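You operate a simulated robot arm through the tools that you are given. There is no shell and no other tool. Be economical: measure what you need, move in short steps, check, and stop when the job is done.

The job below is to be done with a simulated robot arm. You get a single attempt, and the scene is never put back.

Task
Lock the teal bangle away in the jewel box.
Fine: shut the lid and turn the latch back.

The check looks at the end state, three seconds after you hand in, the way a careful person would. Anything else that was tipped, shoved, dropped, spilled or broken makes it a failure. A push-on lid holds only when it is set on centred and level and pressed home; a screw cap is set on level and turned clockwise until tight.

Robot
A 7-joint arm with a two-finger parallel gripper, fixed in place. Base frame: the origin is at the foot of the arm, x ahead of it, y to its left, z up; the work surface is at about z = 760. Lengths are in mm, angles in rad, forces in N, time in s.
With the tool pointing down near the work surface it reaches from about 300 to 700 mm from the base axis. Its first joint turns from -1.152 to 1.152 rad. Payload 1.57 kg.
The tool frame sits at the grasp point between the pads (the TCP): z along the fingers, y along the line on which they close. The tips reach 30 mm beyond it. Largest opening 110 mm; finger width 24, thickness 12; the body of the gripper, 48 by 112 mm, starts 78 mm behind the TCP.
Orientation is that of the tool frame in the base frame, as a unit quaternion [w, x, y, z]. With the fingers straight down and closing along the base's y, the tool's x points along the base's -x, its y along +y and its z along -z.

Tools
- The arm moves only by the tool send_rows. Its argument "commands" is text: rows parted by semicolons, each of 7 numbers parted by spaces: the shift along the tool's x, y, z in m, then the turn, a rotation vector about the tool's x, y, z in rad, then the opening in per cent of the stroke, from 0 (shut) to 100 (fully open). In form: x y z rx ry rz fingers; .... A call has 1 to 20 rows; each row is the pose to reach, as a shift and turn from the pose commanded when the call began, along the tool's axes at that moment. A row lasts 0.2 s, in which the tool goes at most 50 mm and 0.15 rad; a call with a longer step from one row to the next is refused whole, and so is a gripper value outside its range. A pose out of reach is approached as far as the arm can. The call stops where the force on the tool passes 40 N (or 10 N more than at its start, if that is more) or the arm is blocked; 0.2 s more then pass. Each finger travels about 108 mm/s and halts on what it meets, pressing with about 40 N; the grip force reading is that of the motor and also rises with nothing between the fingers. The clock runs only during rows and for 0.2 s after the last one: add rows that repeat a pose to give the fingers time. It gives the time, the measured TCP pose, the force on the tool (base axes), the opening and the grip force at its end, in the units of the frame above (readings bear some noise), with the torque about the TCP (base axes, N m) and any sound that the robot's microphone picked up, and new pictures: "pictures" is both (left out), scene, wrist or none.
- Cameras (640 x 400 px; columns grow to the right, rows downward): "scene" is fixed at [165, -385.7, 1417.3]; the picture's right is [0.80, -0.60, 0.00], its down [-0.28, -0.38, -0.88] and it looks along [0.53, 0.70, -0.47] (base axes); focal length 371 px, centre (320, 200). "wrist" rides on the gripper at [70, 16, -141] in the tool frame; the picture's right is [-0.23, 0.97, 0.00], its down [-0.86, -0.20, -0.48] and it looks along [-0.47, -0.11, 0.88] (tool axes); focal length 222 px, centre (320, 200). There is no depth. A picture from a camera that has moved, and an enlarged one, comes with that camera's place and axes in the base frame and with its lens.
- zoom(camera, box): a new picture of the part [left, top, right, bottom] of that camera's present view, enlarged. The clock stands still meanwhile.
- sign_off(): hands the job in; it is judged then, once.

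Go step by step. Nothing tells you positions but the pictures and the camera data: compare them with the known pose of the tool, close in by small moves and look again before you grip or let go. The budget is 120 turns and 200 pictures, counting those below and the enlarged ones. Unless the task says otherwise, let go and move clear before handing in, and close with one line.

The tools are called after "Emit:" as name(argument=value, ...) on one line, values as JSON. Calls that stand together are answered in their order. send_rows: Moves the arm, as the interface text tells. Its arguments: {"type":"object","properties":{"commands":{"type":"string"},"pictures":{"type":"string","enum":["both","scene","wrist","none"]}},"required":["commands"]} The other tools are called the same way: zoom (camera, box) takes an enlarged picture of a part of a camera's view; sign_off () hands the job in.

At the start:

```text
time: 0.0
ee_pos: [491.3, -17.6, 1192.2]
orientation: [0.0, 0.0, 1.0, 0.0]
ft_force: [-0.1, 0.1, -0.6]
wrist_torque: [-0.02, -0.01, 0.0]
opening: 110.0
grasp_force: 0.0
```

scene: 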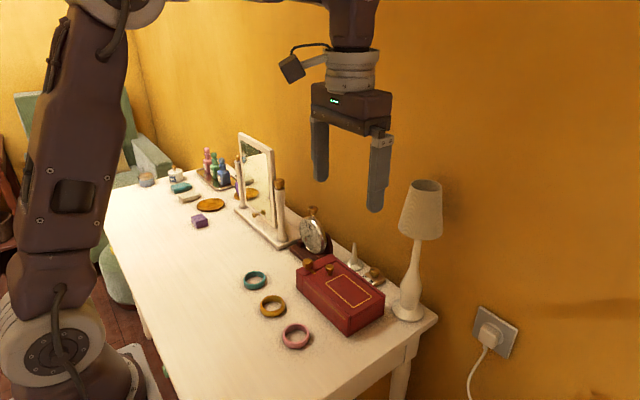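
wrist: 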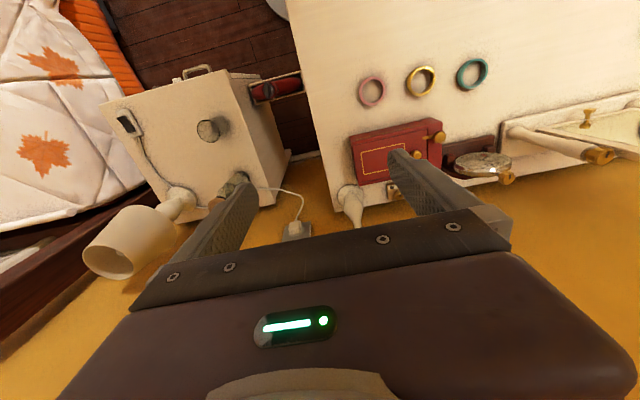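

I see a table with teal, gold and pink bangles and a red jewel box with brass knobs. I'll zoom in on both views first.

Emit:
zoom(camera="scene", box=[230, 200, 440, 360])

Emit:
zoom(camera="wrist", box=[330, 40, 530, 220])

```text
2.50 times, centred on (335, 280) of scene
camera zoom: at [165.0, -385.7, 1417.3], right [0.8, -0.6, 0.0], down [-0.28, -0.38, -0.88], along [0.53, 0.7, -0.47], focal length 928 px, centre (282, 0)
```

zoom: 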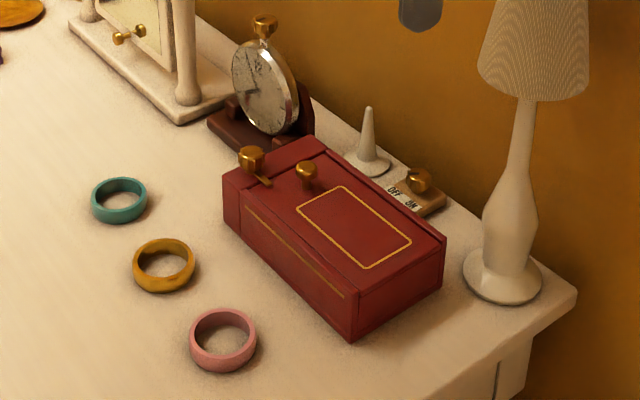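

```text
2.22 times, centred on (430, 130) of wrist
camera zoom: at [421.4, -2.9, 1335.6], right [0.23, 0.97, 0.0], down [0.86, -0.2, 0.48], along [0.47, -0.11, -0.88], focal length 494 px, centre (76, 356)
```

zoom: 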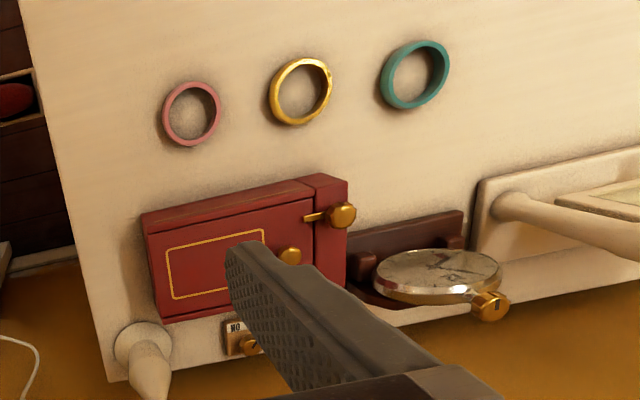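

The bangle is at about (488, 324), and the box spans roughly x 567–679, y 40–235, with its top near z 822. The latch knob is near (593, 230) and the lid knob near (624, 179). I'll move closer to see how the lid works.

Emit:
send_rows(commands="0.01 0.033 0.022 0 0 0 100;0.02 0.066 0.044 0 0 0 100;0.03 0.099 0.066 0 0 0 100;0.04 0.132 0.088 0 0 0 100;0.05 0.165 0.11 0 0 0 100;0.06 0.198 0.132 0 0 0 100;0.06 0.198 0.132 0 0 0 100")

```text
time: 1.6
ee_pos: [429.9, 180.2, 1060.6]
orientation: [0.0, 0.0, 1.0, 0.0]
ft_force: [-0.3, -0.3, -0.3]
wrist_torque: [0.0, 0.01, 0.0]
opening: 110.0
grasp_force: 0.1
camera wrist: at [361.1, 196.1, 1203.6], right [0.23, 0.97, 0.0], down [0.85, -0.2, 0.48], along [0.47, -0.11, -0.88], focal length 222 px, centre (320, 200)
```

scene: 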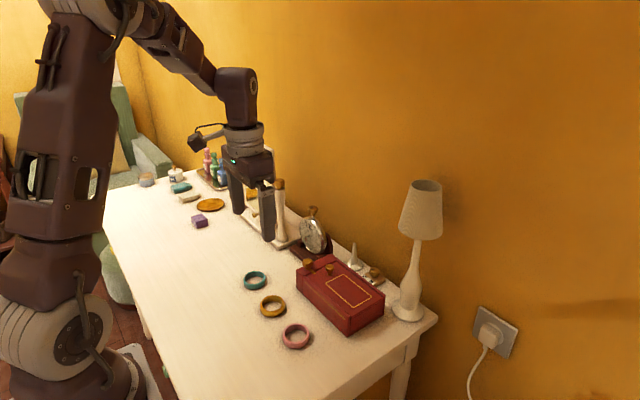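
wrist: 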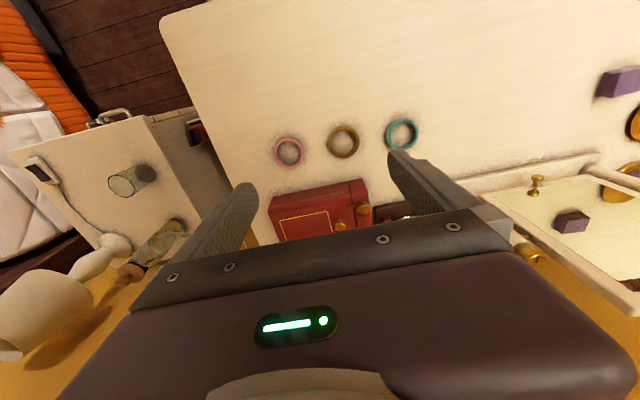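

The gripper is now in front of the box, so I'll zoom in on the box.

Emit:
zoom(camera="wrist", box=[260, 170, 420, 250])

Emit:
zoom(camera="scene", box=[285, 240, 395, 340])

```text
4.00 times, centred on (340, 210) of wrist
camera zoom: at [361.1, 196.1, 1203.6], right [0.23, 0.97, 0.0], down [0.85, -0.2, 0.48], along [0.47, -0.11, -0.88], focal length 888 px, centre (240, 160)
```

zoom: 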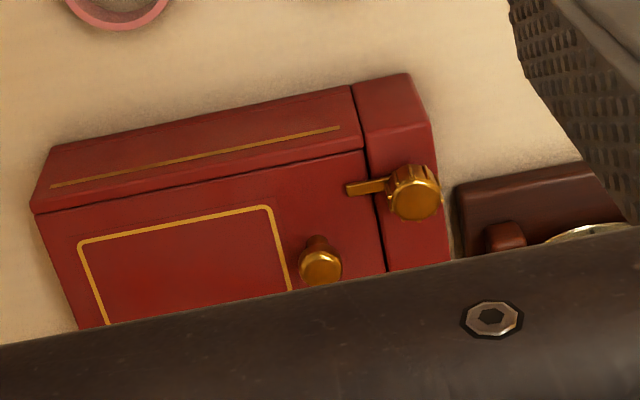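

```text
4.00 times, centred on (340, 290) of scene
camera zoom: at [165.0, -385.7, 1417.3], right [0.8, -0.6, 0.0], down [-0.28, -0.38, -0.88], along [0.53, 0.7, -0.47], focal length 1485 px, centre (240, -160)
```

zoom: 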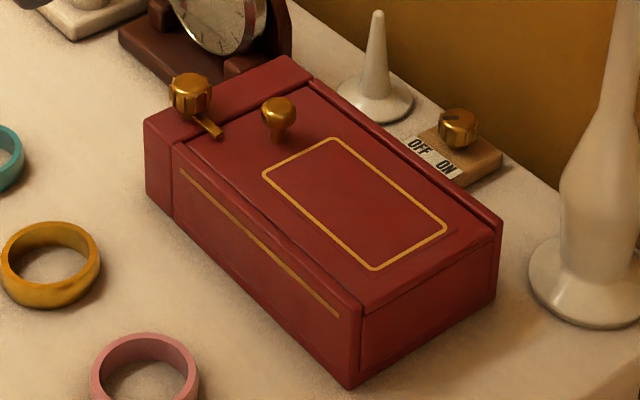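

The lid looks hinged at the right (-y) end. The latch knob on the left strip has an arm lying over the lid. The latch knob centre is about (592, 227), with its top near z 846. Next I'll move above it.

Emit:
send_rows(commands="-0.032 0.009 0.02 0 0 0 80;-0.064 0.018 0.04 0 0 0 60;-0.096 0.028 0.06 0 0 0 50;-0.128 0.037 0.08 0 0 0 50;-0.162 0.047 0.1 0 0 0 50;-0.162 0.047 0.14 0 0 0 50;-0.162 0.047 0.15 0 0 0 50;-0.162 0.047 0.15 0 0 0 50")

Emit:
zoom(camera="scene", box=[260, 200, 380, 300])

Emit:
zoom(camera="wrist", box=[220, 130, 440, 260])

```text
time: 3.4
ee_pos: [594.0, 226.2, 910.2]
orientation: [-0.001, 0.0, 1.0, -0.001]
ft_force: [-0.2, -0.1, 0.7]
wrist_torque: [-0.03, -0.01, 0.0]
opening: 55.0
grasp_force: 0.1
camera wrist: at [523.5, 241.8, 1052.7], right [0.23, 0.97, 0.0], down [0.85, -0.2, 0.48], along [0.47, -0.11, -0.88], focal length 222 px, centre (320, 200)
```

scene: 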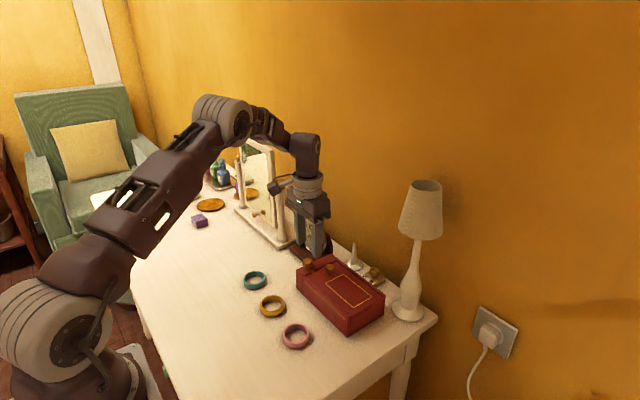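
wrist: 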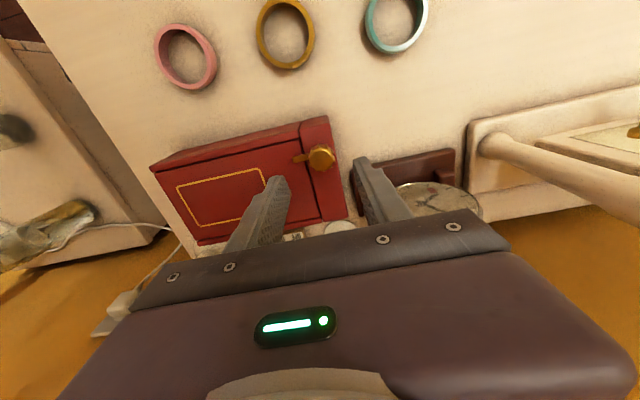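

```text
4.00 times, centred on (320, 250) of scene
camera zoom: at [165.0, -385.7, 1417.3], right [0.8, -0.6, 0.0], down [-0.28, -0.38, -0.88], along [0.53, 0.7, -0.47], focal length 1485 px, centre (320, 0)
```

zoom: 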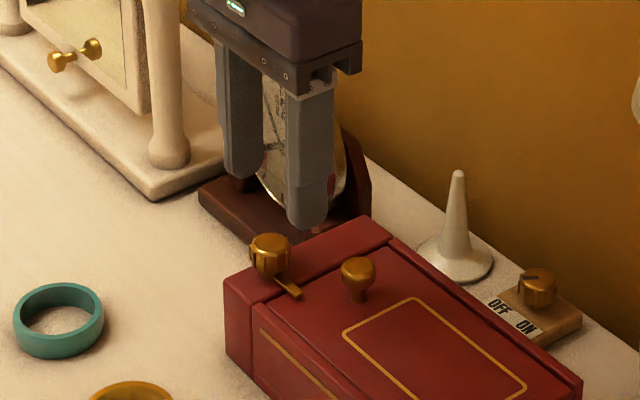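

```text
2.91 times, centred on (330, 195) of wrist
camera zoom: at [523.5, 241.8, 1052.7], right [0.23, 0.97, 0.0], down [0.85, -0.2, 0.48], along [0.47, -0.11, -0.88], focal length 646 px, centre (291, 214)
```

zoom: 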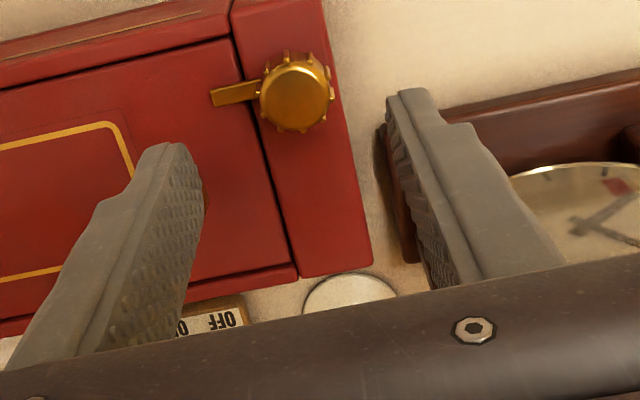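

The knob looks to be at (591.5, 227). I'll descend so the tips just overlap the cap, then look again.

Emit:
send_rows(commands="0.002 0.001 0.02 0 0 0 50;0.002 0.001 0.04 0 0 0 50;0.002 0.001 0.048 0 0 0 50;0.002 0.001 0.048 0 0 0 50", pictures="none")

Emit:
zoom(camera="scene", box=[280, 220, 360, 290])

Emit:
zoom(camera="wrist", box=[220, 80, 440, 230])

```text
time: 4.4
ee_pos: [591.4, 227.0, 862.5]
orientation: [0.0, 0.0, 1.0, 0.0]
ft_force: [-1.0, 0.0, -0.2]
wrist_torque: [-0.03, -0.01, 0.01]
opening: 55.2
grasp_force: 0.1
```

```text
5.71 times, centred on (320, 255) of scene
camera zoom: at [165.0, -385.7, 1417.3], right [0.8, -0.6, 0.0], down [-0.28, -0.38, -0.88], along [0.53, 0.7, -0.47], focal length 2122 px, centre (320, -114)
```

zoom: 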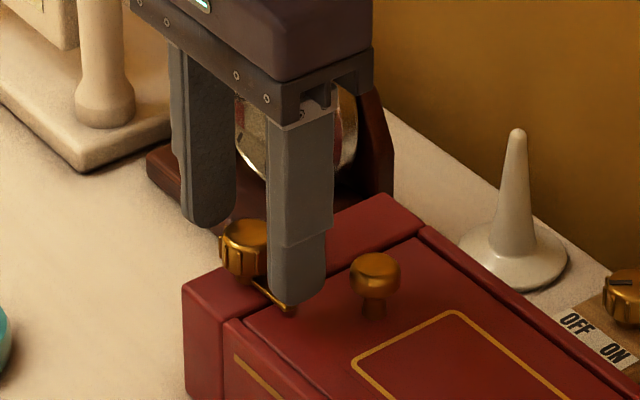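

```text
2.67 times, centred on (330, 155) of wrist
camera zoom: at [521.5, 242.7, 1005.6], right [0.23, 0.97, 0.0], down [0.85, -0.2, 0.48], along [0.47, -0.11, -0.88], focal length 592 px, centre (293, 320)
```

zoom: 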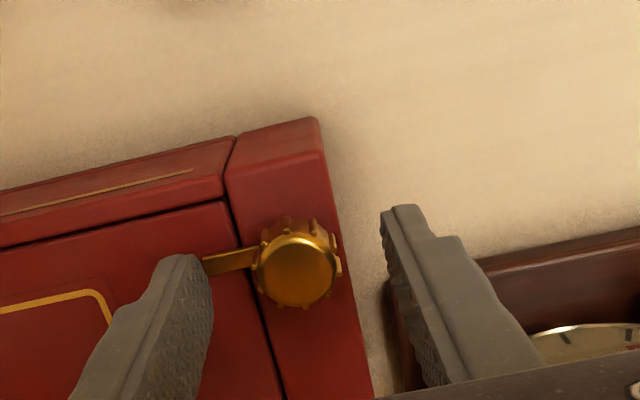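

Alignment looks good, so I'll close on the knob.

Emit:
send_rows(commands="0 0 0.001 0 0 0 30;0 0 0.001 0 0 0 15;0 0 0.001 0 0 0 15;0 0 0.001 0 0 0 15", pictures="none")

Emit:
zoom(camera="wrist", box=[220, 80, 440, 230])

```text
time: 5.4
ee_pos: [590.7, 228.7, 860.9]
orientation: [0.0, 0.0, 1.0, 0.0]
ft_force: [0.9, 8.8, -0.5]
wrist_torque: [-0.04, -0.13, -0.02]
opening: 25.6
grasp_force: 37.0
```

```text
2.67 times, centred on (330, 155) of wrist
camera zoom: at [521.4, 243.6, 1004.8], right [0.23, 0.97, 0.0], down [0.85, -0.2, 0.48], along [0.47, -0.11, -0.88], focal length 592 px, centre (293, 320)
```

zoom: 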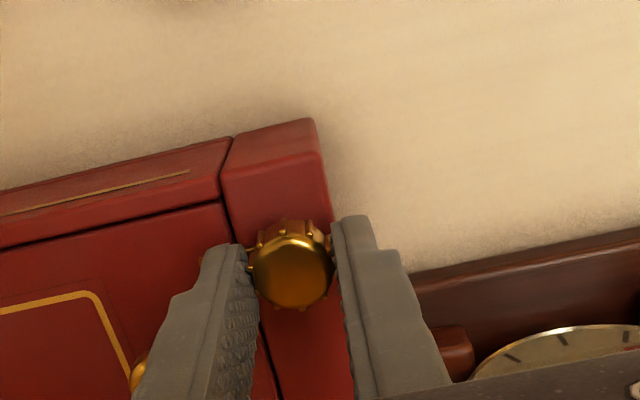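

It's gripped, with the knob about 1.5 mm further +y than I assumed. I'll re-centre and turn a little clockwise as a test.

Emit:
send_rows(commands="0 0.0018 0 0 0 0 15;0 0.0018 0 0 0 0.1 15;0 0.0018 0 0 0 0.2 15;0 0.0018 0 0 0 0.3 15", pictures="none")

Emit:
zoom(camera="scene", box=[280, 220, 360, 290])

```text
time: 6.4
ee_pos: [590.8, 227.9, 861.7]
orientation: [0.0, 0.15, 0.989, -0.001]
ft_force: [0.4, -6.6, -0.3]
wrist_torque: [0.16, -0.07, 0.42]
opening: 25.5
grasp_force: 36.9
```

```text
5.71 times, centred on (320, 255) of scene
camera zoom: at [165.0, -385.9, 1417.3], right [0.8, -0.6, 0.0], down [-0.28, -0.37, -0.88], along [0.53, 0.7, -0.47], focal length 2122 px, centre (320, -114)
```

zoom: 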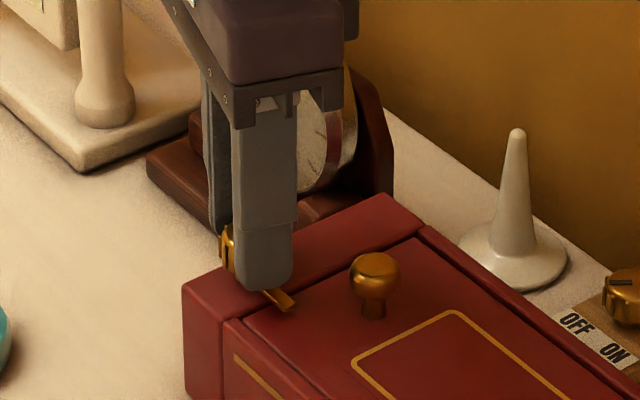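

The fingers slipped and the latch arm stayed put, so clockwise is blocked. Now I'll try counter-clockwise.

Emit:
send_rows(commands="0 0 0 0 0 -0.1 15;0 0 0 0 0 -0.2 15;0 0 0 0 0 -0.3 15;0 0 0 0 0 -0.4 15;0 0 0 0 0 -0.5 15;0 0 0 0 0 -0.6 15", pictures="none")

Emit:
zoom(camera="scene", box=[280, 220, 360, 290])

```text
time: 7.8
ee_pos: [589.7, 228.2, 862.3]
orientation: [0.0, -0.15, 0.989, -0.001]
ft_force: [2.3, -13.1, -1.6]
wrist_torque: [-0.08, -0.4, 0.03]
opening: 25.6
grasp_force: 37.1
```

```text
5.71 times, centred on (320, 255) of scene
camera zoom: at [165.1, -386.0, 1417.2], right [0.8, -0.6, 0.0], down [-0.28, -0.37, -0.88], along [0.53, 0.7, -0.47], focal length 2122 px, centre (320, -114)
```

zoom: 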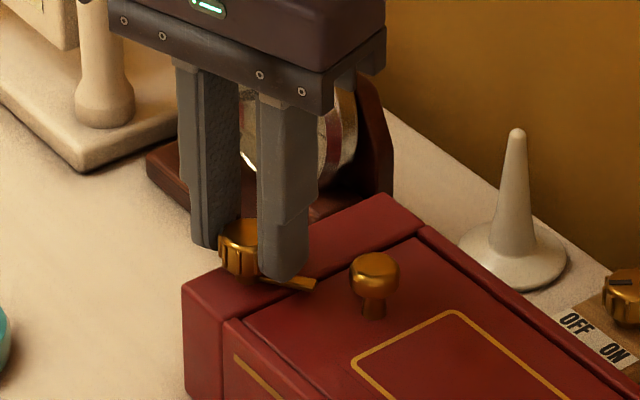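

Counter-clockwise works and the arm is swinging toward +x, so I'll keep turning.

Emit:
send_rows(commands="0 -0.0012 0 0 0 -0.12 15;0 -0.0012 0 0 0 -0.24 15;0 -0.0012 0 0 0 -0.36 15;0 -0.0012 0 0 0 -0.48 15;0 -0.0012 0 0 0 -0.6 15;0 -0.0012 0 0 0 -0.72 15;0 -0.0012 0 0 0 -0.84 15;0 -0.0012 0 0 0 -0.96 15;0 -0.0012 0 0 0 -1.05 15", pictures="none")

Emit:
zoom(camera="scene", box=[280, 220, 360, 290])

```text
time: 9.8
ee_pos: [590.8, 229.4, 860.6]
orientation: [0.0, -0.626, 0.78, 0.001]
ft_force: [-9.7, 6.1, -0.4]
wrist_torque: [0.12, 0.22, -0.13]
opening: 25.5
grasp_force: 36.8
```

```text
5.71 times, centred on (320, 255) of scene
camera zoom: at [164.8, -385.5, 1417.4], right [0.8, -0.6, 0.0], down [-0.28, -0.38, -0.88], along [0.53, 0.7, -0.47], focal length 2122 px, centre (320, -114)
```

zoom: 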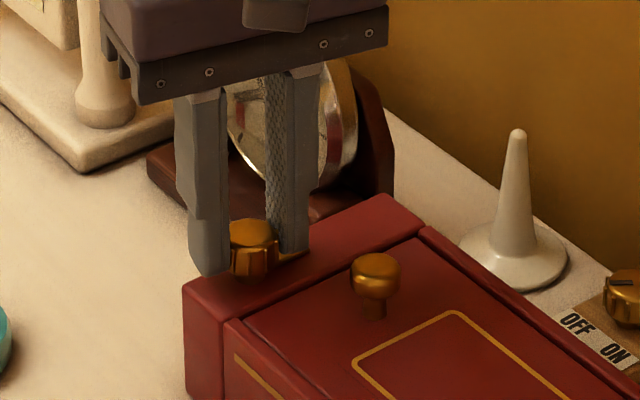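

The torque is low, so the latch should be well past the lid edge. I'll release, lift and look.

Emit:
send_rows(commands="0 0 0 0 0 0 45;0 0 0 0 0 0 45;0 0 -0.03 0 0 0 45;0 0 -0.07 0 0 0 45;0 0 -0.07 0 0 0 45", pictures="wrist")

Emit:
zoom(camera="scene", box=[280, 220, 360, 290])

```text
time: 11.0
ee_pos: [590.2, 228.8, 930.7]
orientation: [0.0, -0.625, 0.781, 0.0]
ft_force: [0.0, -0.3, 0.3]
wrist_torque: [0.04, -0.02, -0.03]
opening: 49.0
grasp_force: 0.1
camera wrist: at [559.8, 164.0, 1074.5], right [-0.9, 0.43, 0.0], down [0.38, 0.79, 0.48], along [0.21, 0.43, -0.88], focal length 222 px, centre (320, 200)
```

wrist: 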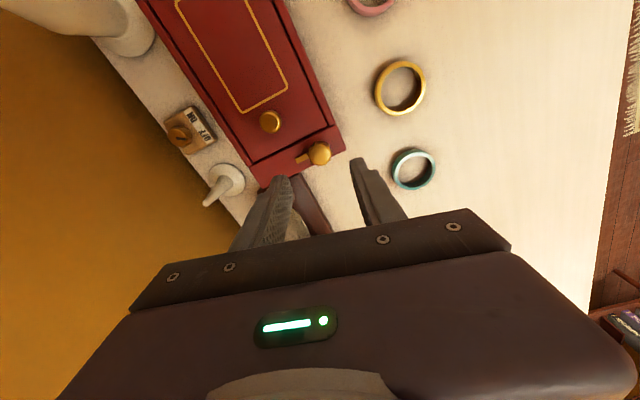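

```text
5.71 times, centred on (320, 255) of scene
camera zoom: at [165.0, -385.7, 1417.3], right [0.8, -0.6, 0.0], down [-0.28, -0.38, -0.88], along [0.53, 0.7, -0.47], focal length 2122 px, centre (320, -114)
```

zoom: 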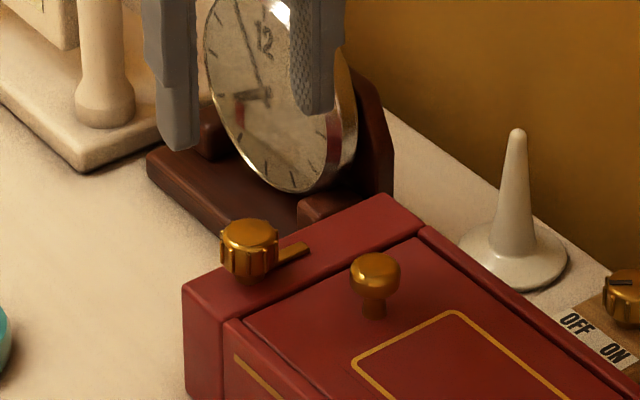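

The latch is open, with its arm now along +x over the strip. Next I'll go above the lid knob at (624, 177) with the fingers closing along x.

Emit:
send_rows(commands="0.014 -0.015 0 0 0 -0.08 45;0.029 -0.03 0 0 0 -0.15 45;0.0432 -0.0444 0.005 0 0 -0.221 45;0.0432 -0.0444 0.03 0 0 -0.221 45;0.0432 -0.0444 0.03 0 0 -0.221 45")

Emit:
zoom(camera="scene", box=[280, 220, 360, 290])

Emit:
zoom(camera="wrist", box=[220, 80, 440, 230])

```text
time: 12.2
ee_pos: [624.1, 175.6, 900.8]
orientation: [0.0, -0.707, 0.708, 0.0]
ft_force: [0.1, -0.3, -0.6]
wrist_torque: [-0.04, 0.01, -0.02]
opening: 49.3
grasp_force: 0.1
camera wrist: at [609.1, 105.5, 1044.2], right [-0.97, 0.23, 0.0], down [0.2, 0.86, 0.48], along [0.11, 0.47, -0.88], focal length 222 px, centre (320, 200)
```

scene: 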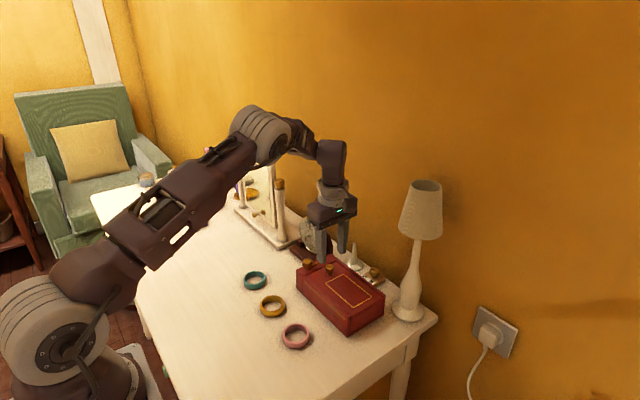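
wrist: 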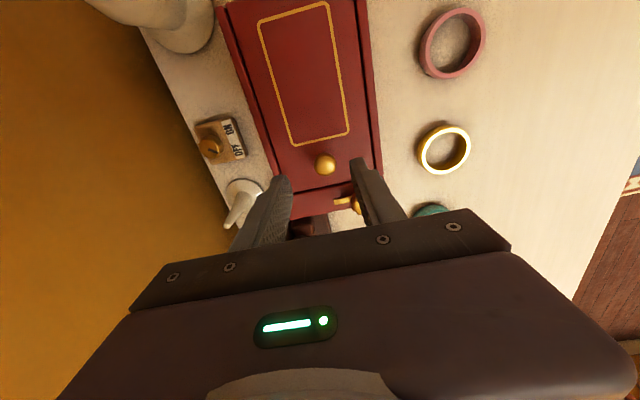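

```text
5.71 times, centred on (320, 255) of scene
camera zoom: at [165.0, -385.7, 1417.3], right [0.8, -0.6, 0.0], down [-0.28, -0.38, -0.88], along [0.53, 0.7, -0.47], focal length 2122 px, centre (320, -114)
```

zoom: 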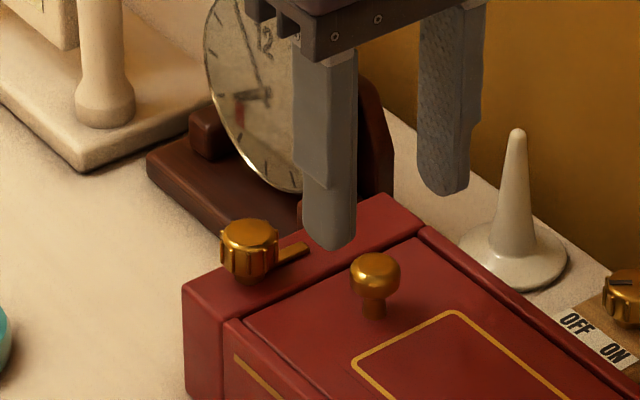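

```text
2.67 times, centred on (330, 155) of wrist
camera zoom: at [609.1, 105.5, 1044.2], right [-0.97, 0.23, 0.0], down [0.2, 0.86, 0.48], along [0.11, 0.47, -0.88], focal length 592 px, centre (293, 320)
```

zoom: 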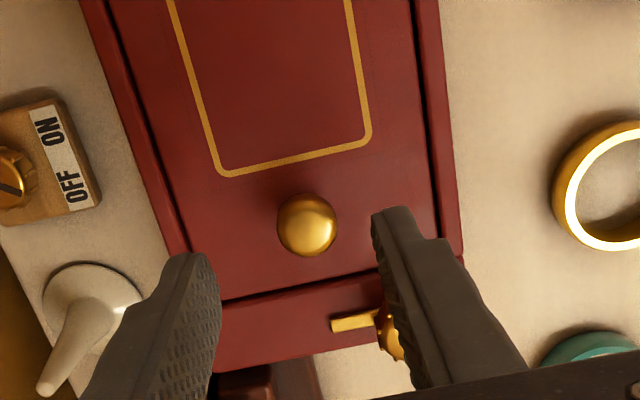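

The lid knob is at about (622, 178). I'll descend and grip it.

Emit:
send_rows(commands="-0.0024 0.002 0.02 0 0 0 45;-0.0024 0.002 0.04 0 0 0 45;-0.0024 0.002 0.047 0 0 0 45;-0.0024 0.002 0.047 0 0 0 15;-0.0024 0.002 0.047 0 0 0 10;-0.0024 0.002 0.047 0 0 0 10", pictures="none")

Emit:
zoom(camera="scene", box=[280, 220, 360, 290])

```text
time: 13.6
ee_pos: [621.7, 178.1, 854.1]
orientation: [0.0, 0.707, -0.707, -0.001]
ft_force: [-15.4, 0.5, -0.3]
wrist_torque: [-0.15, 0.18, -0.05]
opening: 24.3
grasp_force: 8.0
```

```text
5.71 times, centred on (320, 255) of scene
camera zoom: at [164.7, -385.7, 1417.3], right [0.8, -0.6, 0.0], down [-0.28, -0.38, -0.88], along [0.53, 0.7, -0.47], focal length 2122 px, centre (320, -114)
```

zoom: 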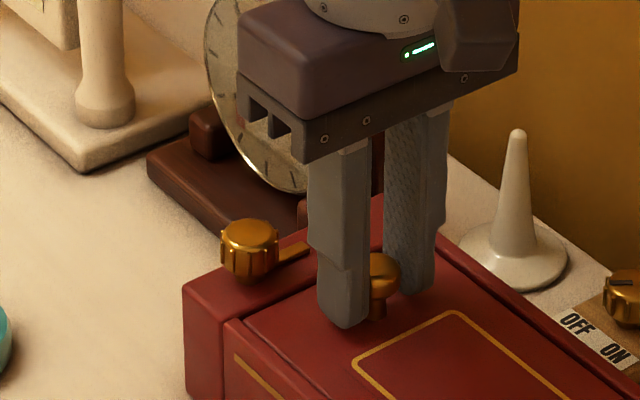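

The near finger touches first, so I'll shift about 2.5 mm toward -x and finish the grip.

Emit:
send_rows(commands="0 0.0025 0 0 0 0 10;0 0.0025 0 0 0 0 10;0 0.0025 0 0 0 0 10", pictures="none")

```text
time: 14.4
ee_pos: [620.0, 178.6, 853.0]
orientation: [0.0, 0.707, -0.707, 0.0]
ft_force: [-10.8, 0.0, -10.6]
wrist_torque: [0.19, 0.11, -0.05]
opening: 21.1
grasp_force: 34.1
```

It's gripped at 21 mm. Now a small lift test.

Emit:
send_rows(commands="0 0.001 -0.003 0 0 0 10;0 0.001 -0.008 0 0 0 10;0 0.001 -0.012 0 0 0 10", pictures="none")

Emit:
zoom(camera="scene", box=[280, 220, 400, 340])

```text
time: 15.2
ee_pos: [620.9, 178.4, 866.6]
orientation: [0.0, 0.707, -0.707, -0.001]
ft_force: [7.0, -0.1, -28.8]
wrist_torque: [-0.06, 0.03, -0.01]
opening: 21.4
grasp_force: 34.7
```

```text
3.33 times, centred on (340, 280) of scene
camera zoom: at [165.8, -385.5, 1417.2], right [0.8, -0.6, 0.0], down [-0.28, -0.38, -0.88], along [0.53, 0.7, -0.47], focal length 1238 px, centre (253, -67)
```

zoom: 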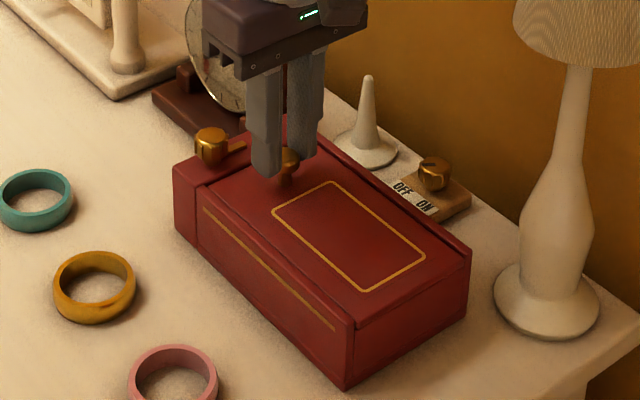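

The lid won't lift: there's a 29 N pull and the fingers slipped. It is likely a sliding lid, so I'll go back down and test a slide toward -y.

Emit:
send_rows(commands="0 0 0.006 0 0 0 10;0 0 0.012 0 0 0 10;0.003 0 0.012 0 0 0 10;0.007 0 0.012 0 0 0 10;0.012 0 0.012 0 0 0 10", pictures="none")

Emit:
zoom(camera="scene", box=[280, 220, 400, 340])

```text
time: 16.4
ee_pos: [619.4, 165.7, 854.6]
orientation: [-0.002, 0.707, -0.707, 0.001]
ft_force: [-1.2, 0.6, 28.4]
wrist_torque: [0.06, 0.05, -0.01]
opening: 21.5
grasp_force: 34.2
```

```text
3.33 times, centred on (340, 280) of scene
camera zoom: at [164.4, -385.8, 1417.3], right [0.8, -0.6, 0.0], down [-0.28, -0.37, -0.88], along [0.53, 0.7, -0.47], focal length 1238 px, centre (253, -67)
```

zoom: 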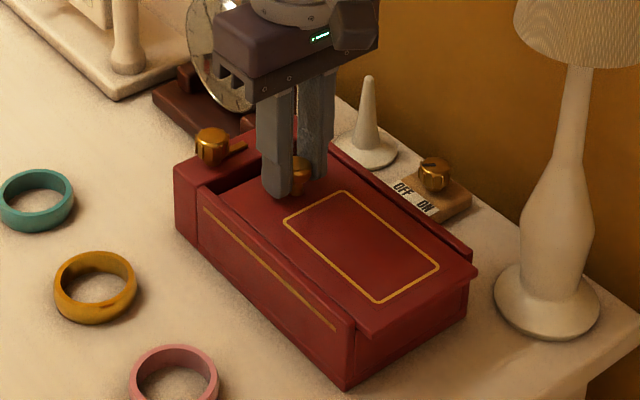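

It's a sliding lid that opens toward -y, and it moved 12 mm. I'll slide it about 85 mm more, easing off the downward force.

Emit:
send_rows(commands="0 0 -0.0015 0 0 0 10;0.01 0 -0.0015 0 0 0 10;0.02 0 -0.0015 0 0 0 10;0.03 0 -0.0015 0 0 0 10;0.04 0 -0.0015 0 0 0 10;0.05 0 -0.0015 0 0 0 10", pictures="scene")

Emit:
zoom(camera="scene", box=[270, 180, 450, 340])

```text
time: 17.8
ee_pos: [620.1, 116.2, 856.4]
orientation: [0.0, 0.708, -0.706, 0.0]
ft_force: [19.9, 0.3, -13.8]
wrist_torque: [-0.06, -0.37, 0.07]
opening: 21.2
grasp_force: 34.2
```

scene: 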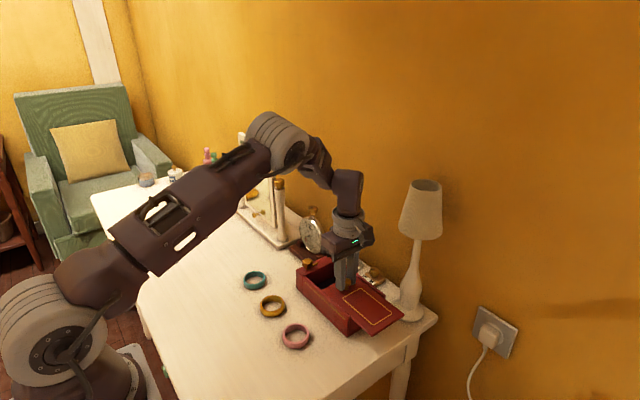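

```text
2.50 times, centred on (360, 260) of scene
camera zoom: at [165.7, -385.6, 1417.2], right [0.8, -0.6, 0.0], down [-0.28, -0.38, -0.88], along [0.53, 0.7, -0.47], focal length 928 px, centre (220, 50)
```

zoom: 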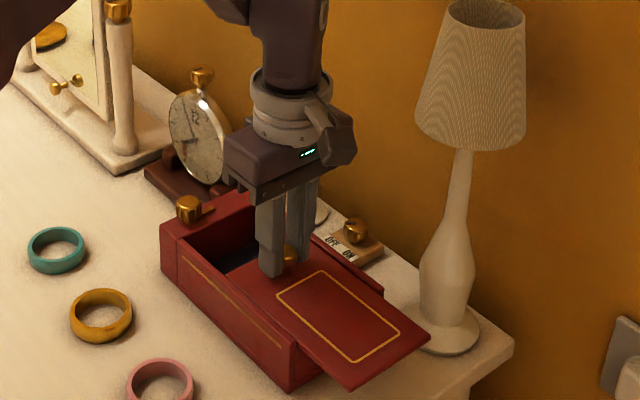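

It's sliding well. I'll correct about 1.5 mm toward +x to relieve the side load and slide a bit more.

Emit:
send_rows(commands="0 -0.0015 0.001 0 0 0 10;0.01 -0.0018 0.001 0 0 0 10;0.02 -0.0021 0.001 0 0 0 10;0.03 -0.0024 0.001 0 0 0 10;0.036 -0.0025 0.001 0 0 0 10", pictures="none")

Emit:
zoom(camera="scene", box=[270, 180, 450, 340])

```text
time: 19.0
ee_pos: [619.6, 78.8, 854.1]
orientation: [-0.001, -0.707, 0.707, 0.001]
ft_force: [-18.6, 1.3, 26.5]
wrist_torque: [0.2, 0.38, -0.05]
opening: 21.1
grasp_force: 34.2
```

```text
2.50 times, centred on (360, 260) of scene
camera zoom: at [164.0, -385.8, 1417.4], right [0.8, -0.6, 0.0], down [-0.28, -0.38, -0.88], along [0.53, 0.7, -0.47], focal length 928 px, centre (220, 50)
```

zoom: 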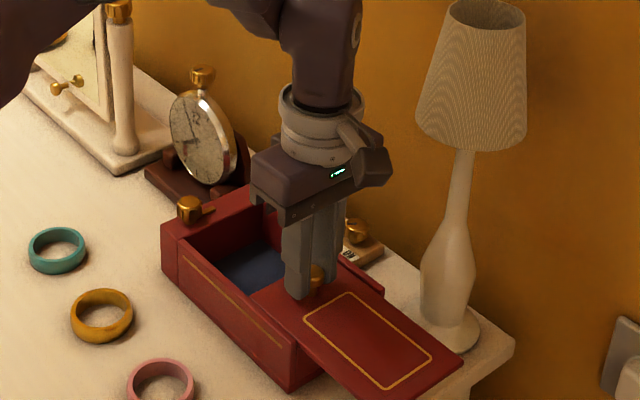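

The lid is open about 99 mm, which is enough. I'll relax, release and rise.

Emit:
send_rows(commands="0 0.001 -0.001 0 0 0 10;0 0.001 -0.001 0 0 0 40;0 0.001 -0.001 0 0 0 40;0 0.001 -0.04 0 0 0 40;-0.03 0.001 -0.07 0 0 0 40;-0.06 0.001 -0.11 0 0 0 40;-0.06 0.001 -0.11 0 0 0 40")

Emit:
zoom(camera="scene", box=[270, 180, 450, 340])

Emit:
zoom(camera="wrist", box=[220, 80, 440, 230])

```text
time: 20.6
ee_pos: [620.5, 141.3, 965.8]
orientation: [0.001, -0.707, 0.708, -0.001]
ft_force: [0.2, -0.2, -0.6]
wrist_torque: [-0.03, -0.01, -0.01]
opening: 43.9
grasp_force: 0.0
camera wrist: at [605.1, 69.9, 1108.4], right [-0.97, 0.23, 0.0], down [0.2, 0.86, 0.48], along [0.11, 0.47, -0.88], focal length 222 px, centre (320, 200)
```

scene: 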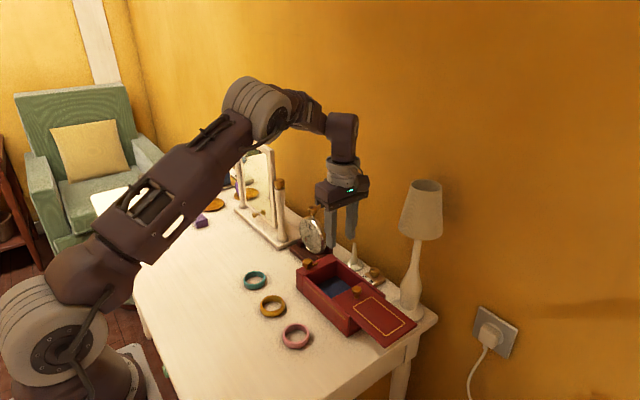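
wrist: 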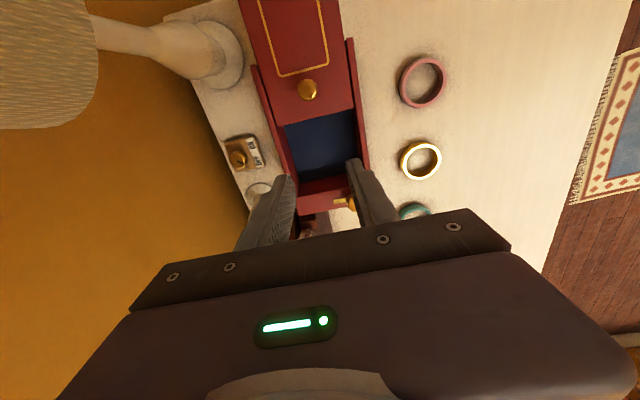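

```text
2.50 times, centred on (360, 260) of scene
camera zoom: at [165.0, -385.7, 1417.3], right [0.8, -0.6, 0.0], down [-0.28, -0.38, -0.88], along [0.53, 0.7, -0.47], focal length 928 px, centre (220, 50)
```

zoom: 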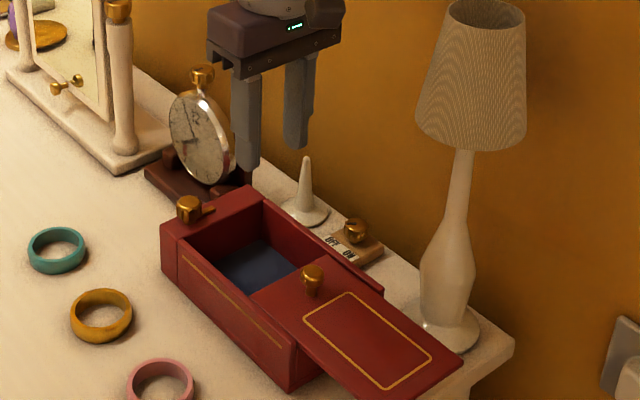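

```text
2.67 times, centred on (330, 155) of wrist
camera zoom: at [605.1, 69.9, 1108.4], right [-0.97, 0.23, 0.0], down [0.2, 0.86, 0.48], along [0.11, 0.47, -0.88], focal length 592 px, centre (293, 320)
```

zoom: 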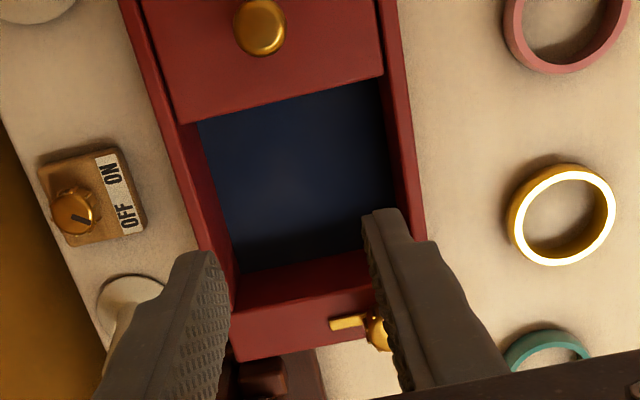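

The opening spans about x 572–669, y 111–209, so its centre is near (620, 160), and the lid stayed in place. Next I'll go above the teal bangle with the fingers closing along x.

Emit:
send_rows(commands="-0.03 0.03 0 0 0 0 50;-0.06 0.055 0 0 0 0 60;-0.09 0.08 0 0 0 0 70;-0.12 0.1 0 0 0 0 80;-0.15 0.118 0.02 0 0 0 85;-0.183 0.1325 0.04 0 0 0 85;-0.183 0.1325 0.07 0 0 0 85;-0.183 0.1325 0.07 0 0 0 85")

Emit:
zoom(camera="scene", box=[200, 190, 320, 310])

Emit:
zoom(camera="wrist", box=[220, 80, 440, 230])

```text
time: 22.4
ee_pos: [488.3, 323.2, 894.0]
orientation: [0.0, -0.707, 0.707, 0.0]
ft_force: [-0.9, 0.6, 0.4]
wrist_torque: [0.02, 0.04, 0.01]
opening: 93.6
grasp_force: 0.1
camera wrist: at [471.5, 253.8, 1038.0], right [-0.97, 0.23, 0.0], down [0.2, 0.86, 0.48], along [0.11, 0.47, -0.88], focal length 222 px, centre (320, 200)
```

scene: 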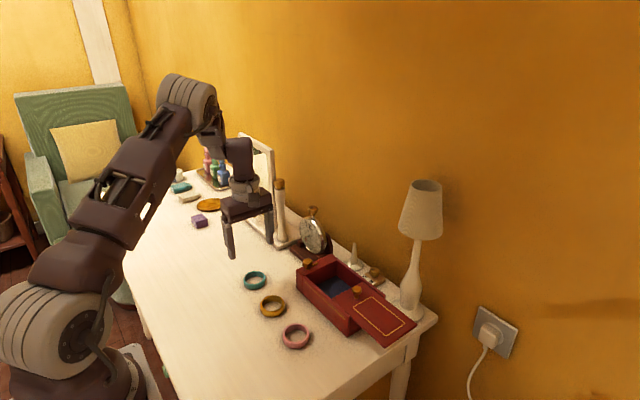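
wrist: 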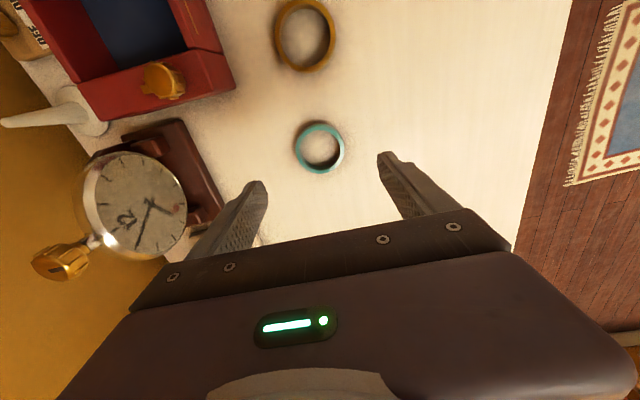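

```text
3.33 times, centred on (260, 250) of scene
camera zoom: at [165.0, -385.7, 1417.3], right [0.8, -0.6, 0.0], down [-0.28, -0.38, -0.88], along [0.53, 0.7, -0.47], focal length 1238 px, centre (520, 33)
```

zoom: 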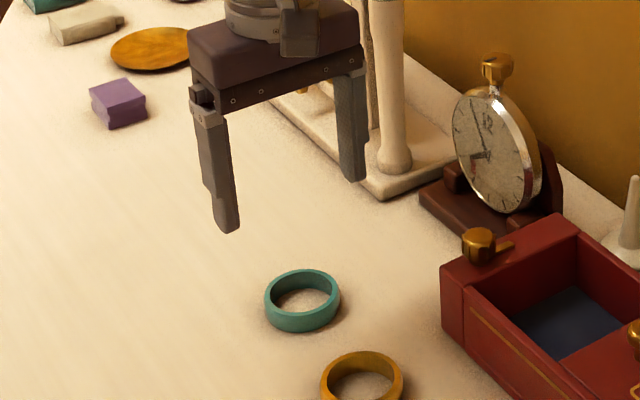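

```text
2.67 times, centred on (330, 155) of wrist
camera zoom: at [471.5, 253.8, 1038.0], right [-0.97, 0.23, 0.0], down [0.2, 0.86, 0.48], along [0.11, 0.47, -0.88], focal length 592 px, centre (293, 320)
```

zoom: 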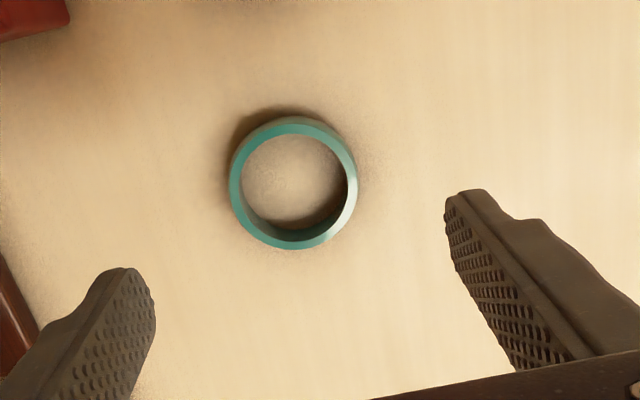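

The bangle centre is at (488, 326.5). I'll lower to the table and look before gripping.

Emit:
send_rows(commands="-0.003 0 0.03 0 0 0 75;-0.003 0 0.06 0 0 0 75;-0.003 0 0.085 0 0 0 75;-0.003 0 0.097 0 0 0 75;-0.003 0 0.097 0 0 0 75", pictures="none")

Emit:
zoom(camera="scene", box=[200, 220, 300, 320])

Emit:
zoom(camera="wrist", box=[200, 40, 460, 220])

```text
time: 23.6
ee_pos: [487.5, 327.5, 798.1]
orientation: [0.0, 0.707, -0.707, 0.0]
ft_force: [-0.1, -0.2, 0.1]
wrist_torque: [0.0, 0.01, 0.04]
opening: 82.7
grasp_force: 0.1
```

```text
4.00 times, centred on (250, 270) of scene
camera zoom: at [165.0, -385.7, 1417.3], right [0.8, -0.6, 0.0], down [-0.28, -0.38, -0.88], along [0.53, 0.7, -0.47], focal length 1485 px, centre (600, -80)
```

zoom: 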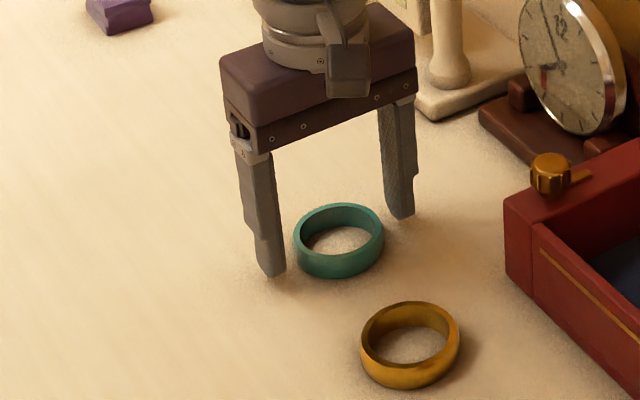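

```text
2.22 times, centred on (330, 130) of wrist
camera zoom: at [472.0, 257.0, 940.8], right [-0.97, 0.23, 0.0], down [0.2, 0.86, 0.48], along [0.11, 0.47, -0.88], focal length 494 px, centre (298, 356)
```

zoom: 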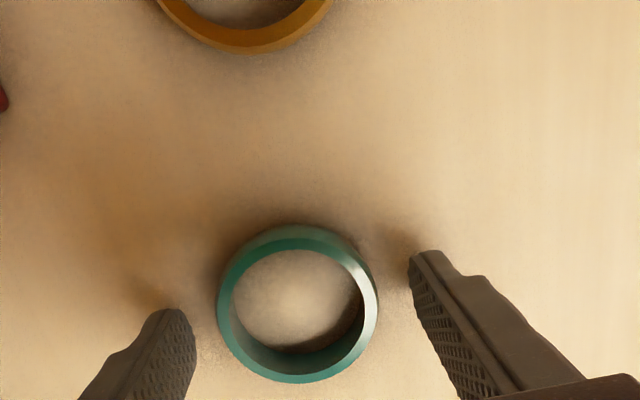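

It's aligned within a few mm. I'll nudge 2 mm toward -y and close.

Emit:
send_rows(commands="0.002 0 0.001 0 0 0 65;0.002 0 0.001 0 0 0 45;0.002 0 0.001 0 0 0 45;0.002 0 0.001 0 0 0 45", pictures="none")

Emit:
zoom(camera="wrist", box=[200, 40, 460, 220])

```text
time: 24.6
ee_pos: [488.1, 324.8, 796.4]
orientation: [-0.001, 0.708, -0.707, 0.0]
ft_force: [0.4, -0.7, -0.2]
wrist_torque: [-0.05, -0.01, 0.05]
opening: 56.9
grasp_force: 39.8
```

```text
2.22 times, centred on (330, 130) of wrist
camera zoom: at [472.2, 254.9, 940.1], right [-0.97, 0.23, 0.0], down [0.2, 0.86, 0.48], along [0.11, 0.47, -0.88], focal length 494 px, centre (298, 356)
```

zoom: 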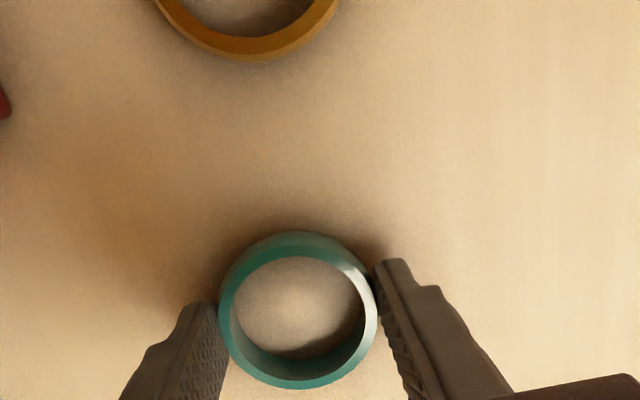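

The bangle is held at 57 mm. I'll lift it and carry it above the box opening.

Emit:
send_rows(commands="0 0 -0.04 0 0 0 45;0 0 -0.085 0 0 0 45;0 0 -0.13 0 0 0 45;0.03 -0.02 -0.13 0 0 0 45;0.06 -0.045 -0.13 0 0 0 45;0.09 -0.065 -0.13 0 0 0 45;0.12 -0.09 -0.13 0 0 0 45;0.145 -0.115 -0.13 0 0 0 45;0.165 -0.1324 -0.13 0 0 0 45;0.165 -0.1324 -0.13 0 0 0 45")

Emit:
zoom(camera="scene", box=[270, 180, 430, 340])

Emit:
zoom(camera="wrist", box=[200, 40, 460, 220])

```text
time: 26.8
ee_pos: [621.3, 159.4, 928.6]
orientation: [0.0, -0.707, 0.707, 0.001]
ft_force: [-0.6, 0.7, -0.7]
wrist_torque: [-0.01, -0.01, 0.02]
opening: 56.8
grasp_force: 40.4
camera wrist: at [604.8, 88.8, 1071.4], right [-0.97, 0.23, 0.0], down [0.2, 0.86, 0.48], along [0.11, 0.47, -0.88], focal length 222 px, centre (320, 200)
```

scene: 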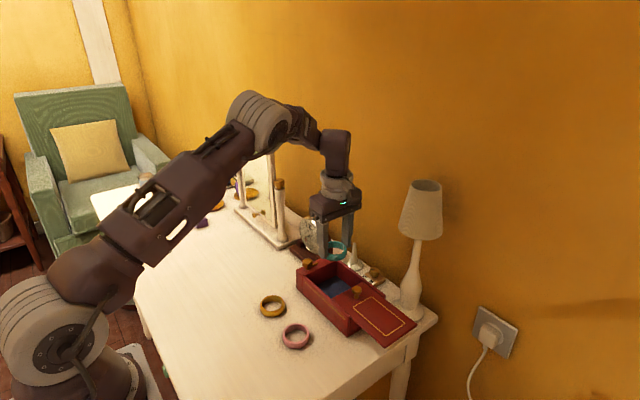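
wrist: 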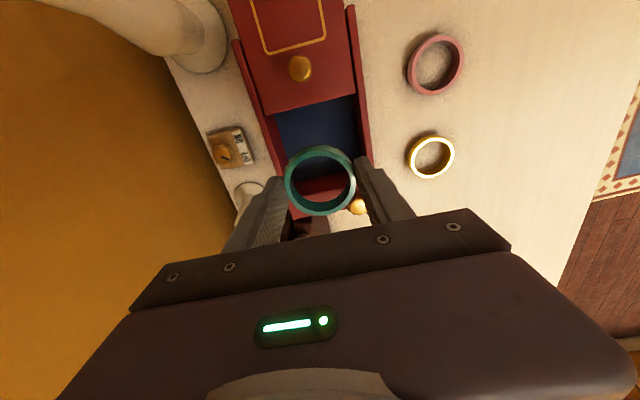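

```text
2.50 times, centred on (350, 260) of scene
camera zoom: at [165.0, -385.7, 1417.3], right [0.8, -0.6, 0.0], down [-0.28, -0.38, -0.88], along [0.53, 0.7, -0.47], focal length 928 px, centre (245, 50)
```

zoom: 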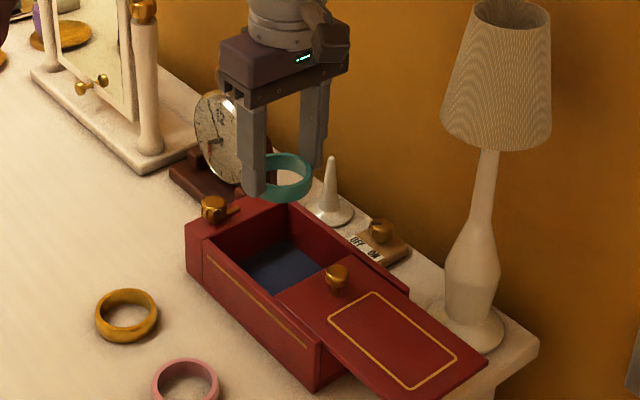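

```text
2.22 times, centred on (330, 130) of wrist
camera zoom: at [604.8, 88.8, 1071.4], right [-0.97, 0.23, 0.0], down [0.2, 0.86, 0.48], along [0.11, 0.47, -0.88], focal length 494 px, centre (298, 356)
```

zoom: 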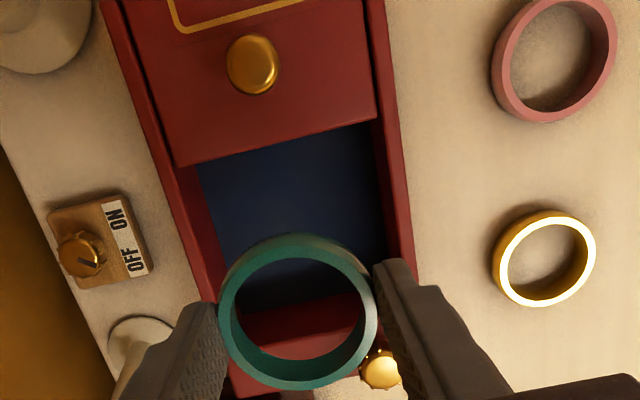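

The box centre is confirmed at about x 620. I'll descend to the rim and check.

Emit:
send_rows(commands="0 0.001 0.04 0 0 0 45;0 0.001 0.08 0 0 0 45;0 0.001 0.1 0 0 0 45;0 0.001 0.1 0 0 0 45", pictures="none")

Emit:
zoom(camera="scene", box=[285, 210, 385, 310])

Emit:
zoom(camera="wrist", box=[200, 40, 460, 220])

```text
time: 27.8
ee_pos: [618.7, 159.4, 826.7]
orientation: [0.0, 0.708, -0.707, 0.0]
ft_force: [1.6, 0.2, -0.7]
wrist_torque: [0.01, 0.01, -0.01]
opening: 56.4
grasp_force: 39.7
```

```text
4.00 times, centred on (335, 260) of scene
camera zoom: at [165.0, -385.7, 1417.3], right [0.8, -0.6, 0.0], down [-0.28, -0.38, -0.88], along [0.53, 0.7, -0.47], focal length 1485 px, centre (260, -40)
```

zoom: 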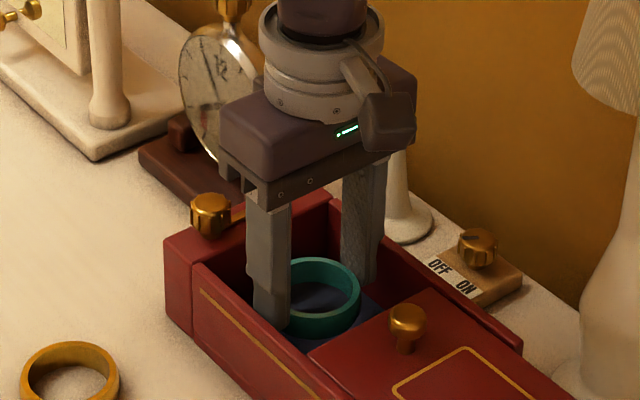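

```text
2.22 times, centred on (330, 130) of wrist
camera zoom: at [603.9, 88.8, 970.6], right [-0.97, 0.23, 0.0], down [0.2, 0.86, 0.48], along [0.11, 0.47, -0.88], focal length 494 px, centre (298, 356)
```

zoom: 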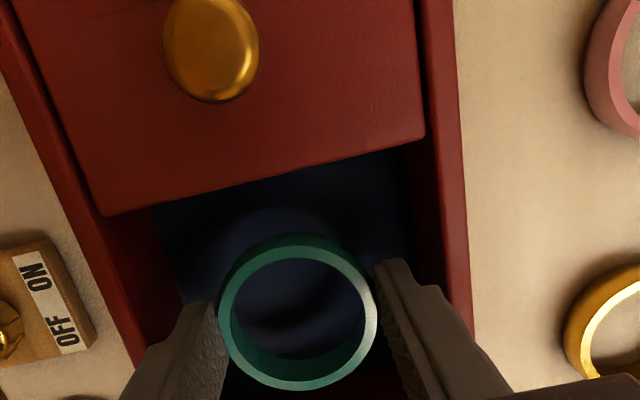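

It fits inside with clearance. I'll lower to the floor in small steps.

Emit:
send_rows(commands="0 -0.001 0.008 0 0 0 45;0 -0.001 0.014 0 0 0 45;0 -0.001 0.018 0 0 0 45;0 -0.001 0.021 0 0 0 45;0 -0.001 0.021 0 0 0 45", pictures="none")

```text
time: 29.0
ee_pos: [620.8, 159.8, 807.1]
orientation: [0.0, -0.707, 0.707, 0.001]
ft_force: [-3.5, -1.1, 10.7]
wrist_torque: [-0.01, 0.27, -0.02]
opening: 56.6
grasp_force: 40.1
```

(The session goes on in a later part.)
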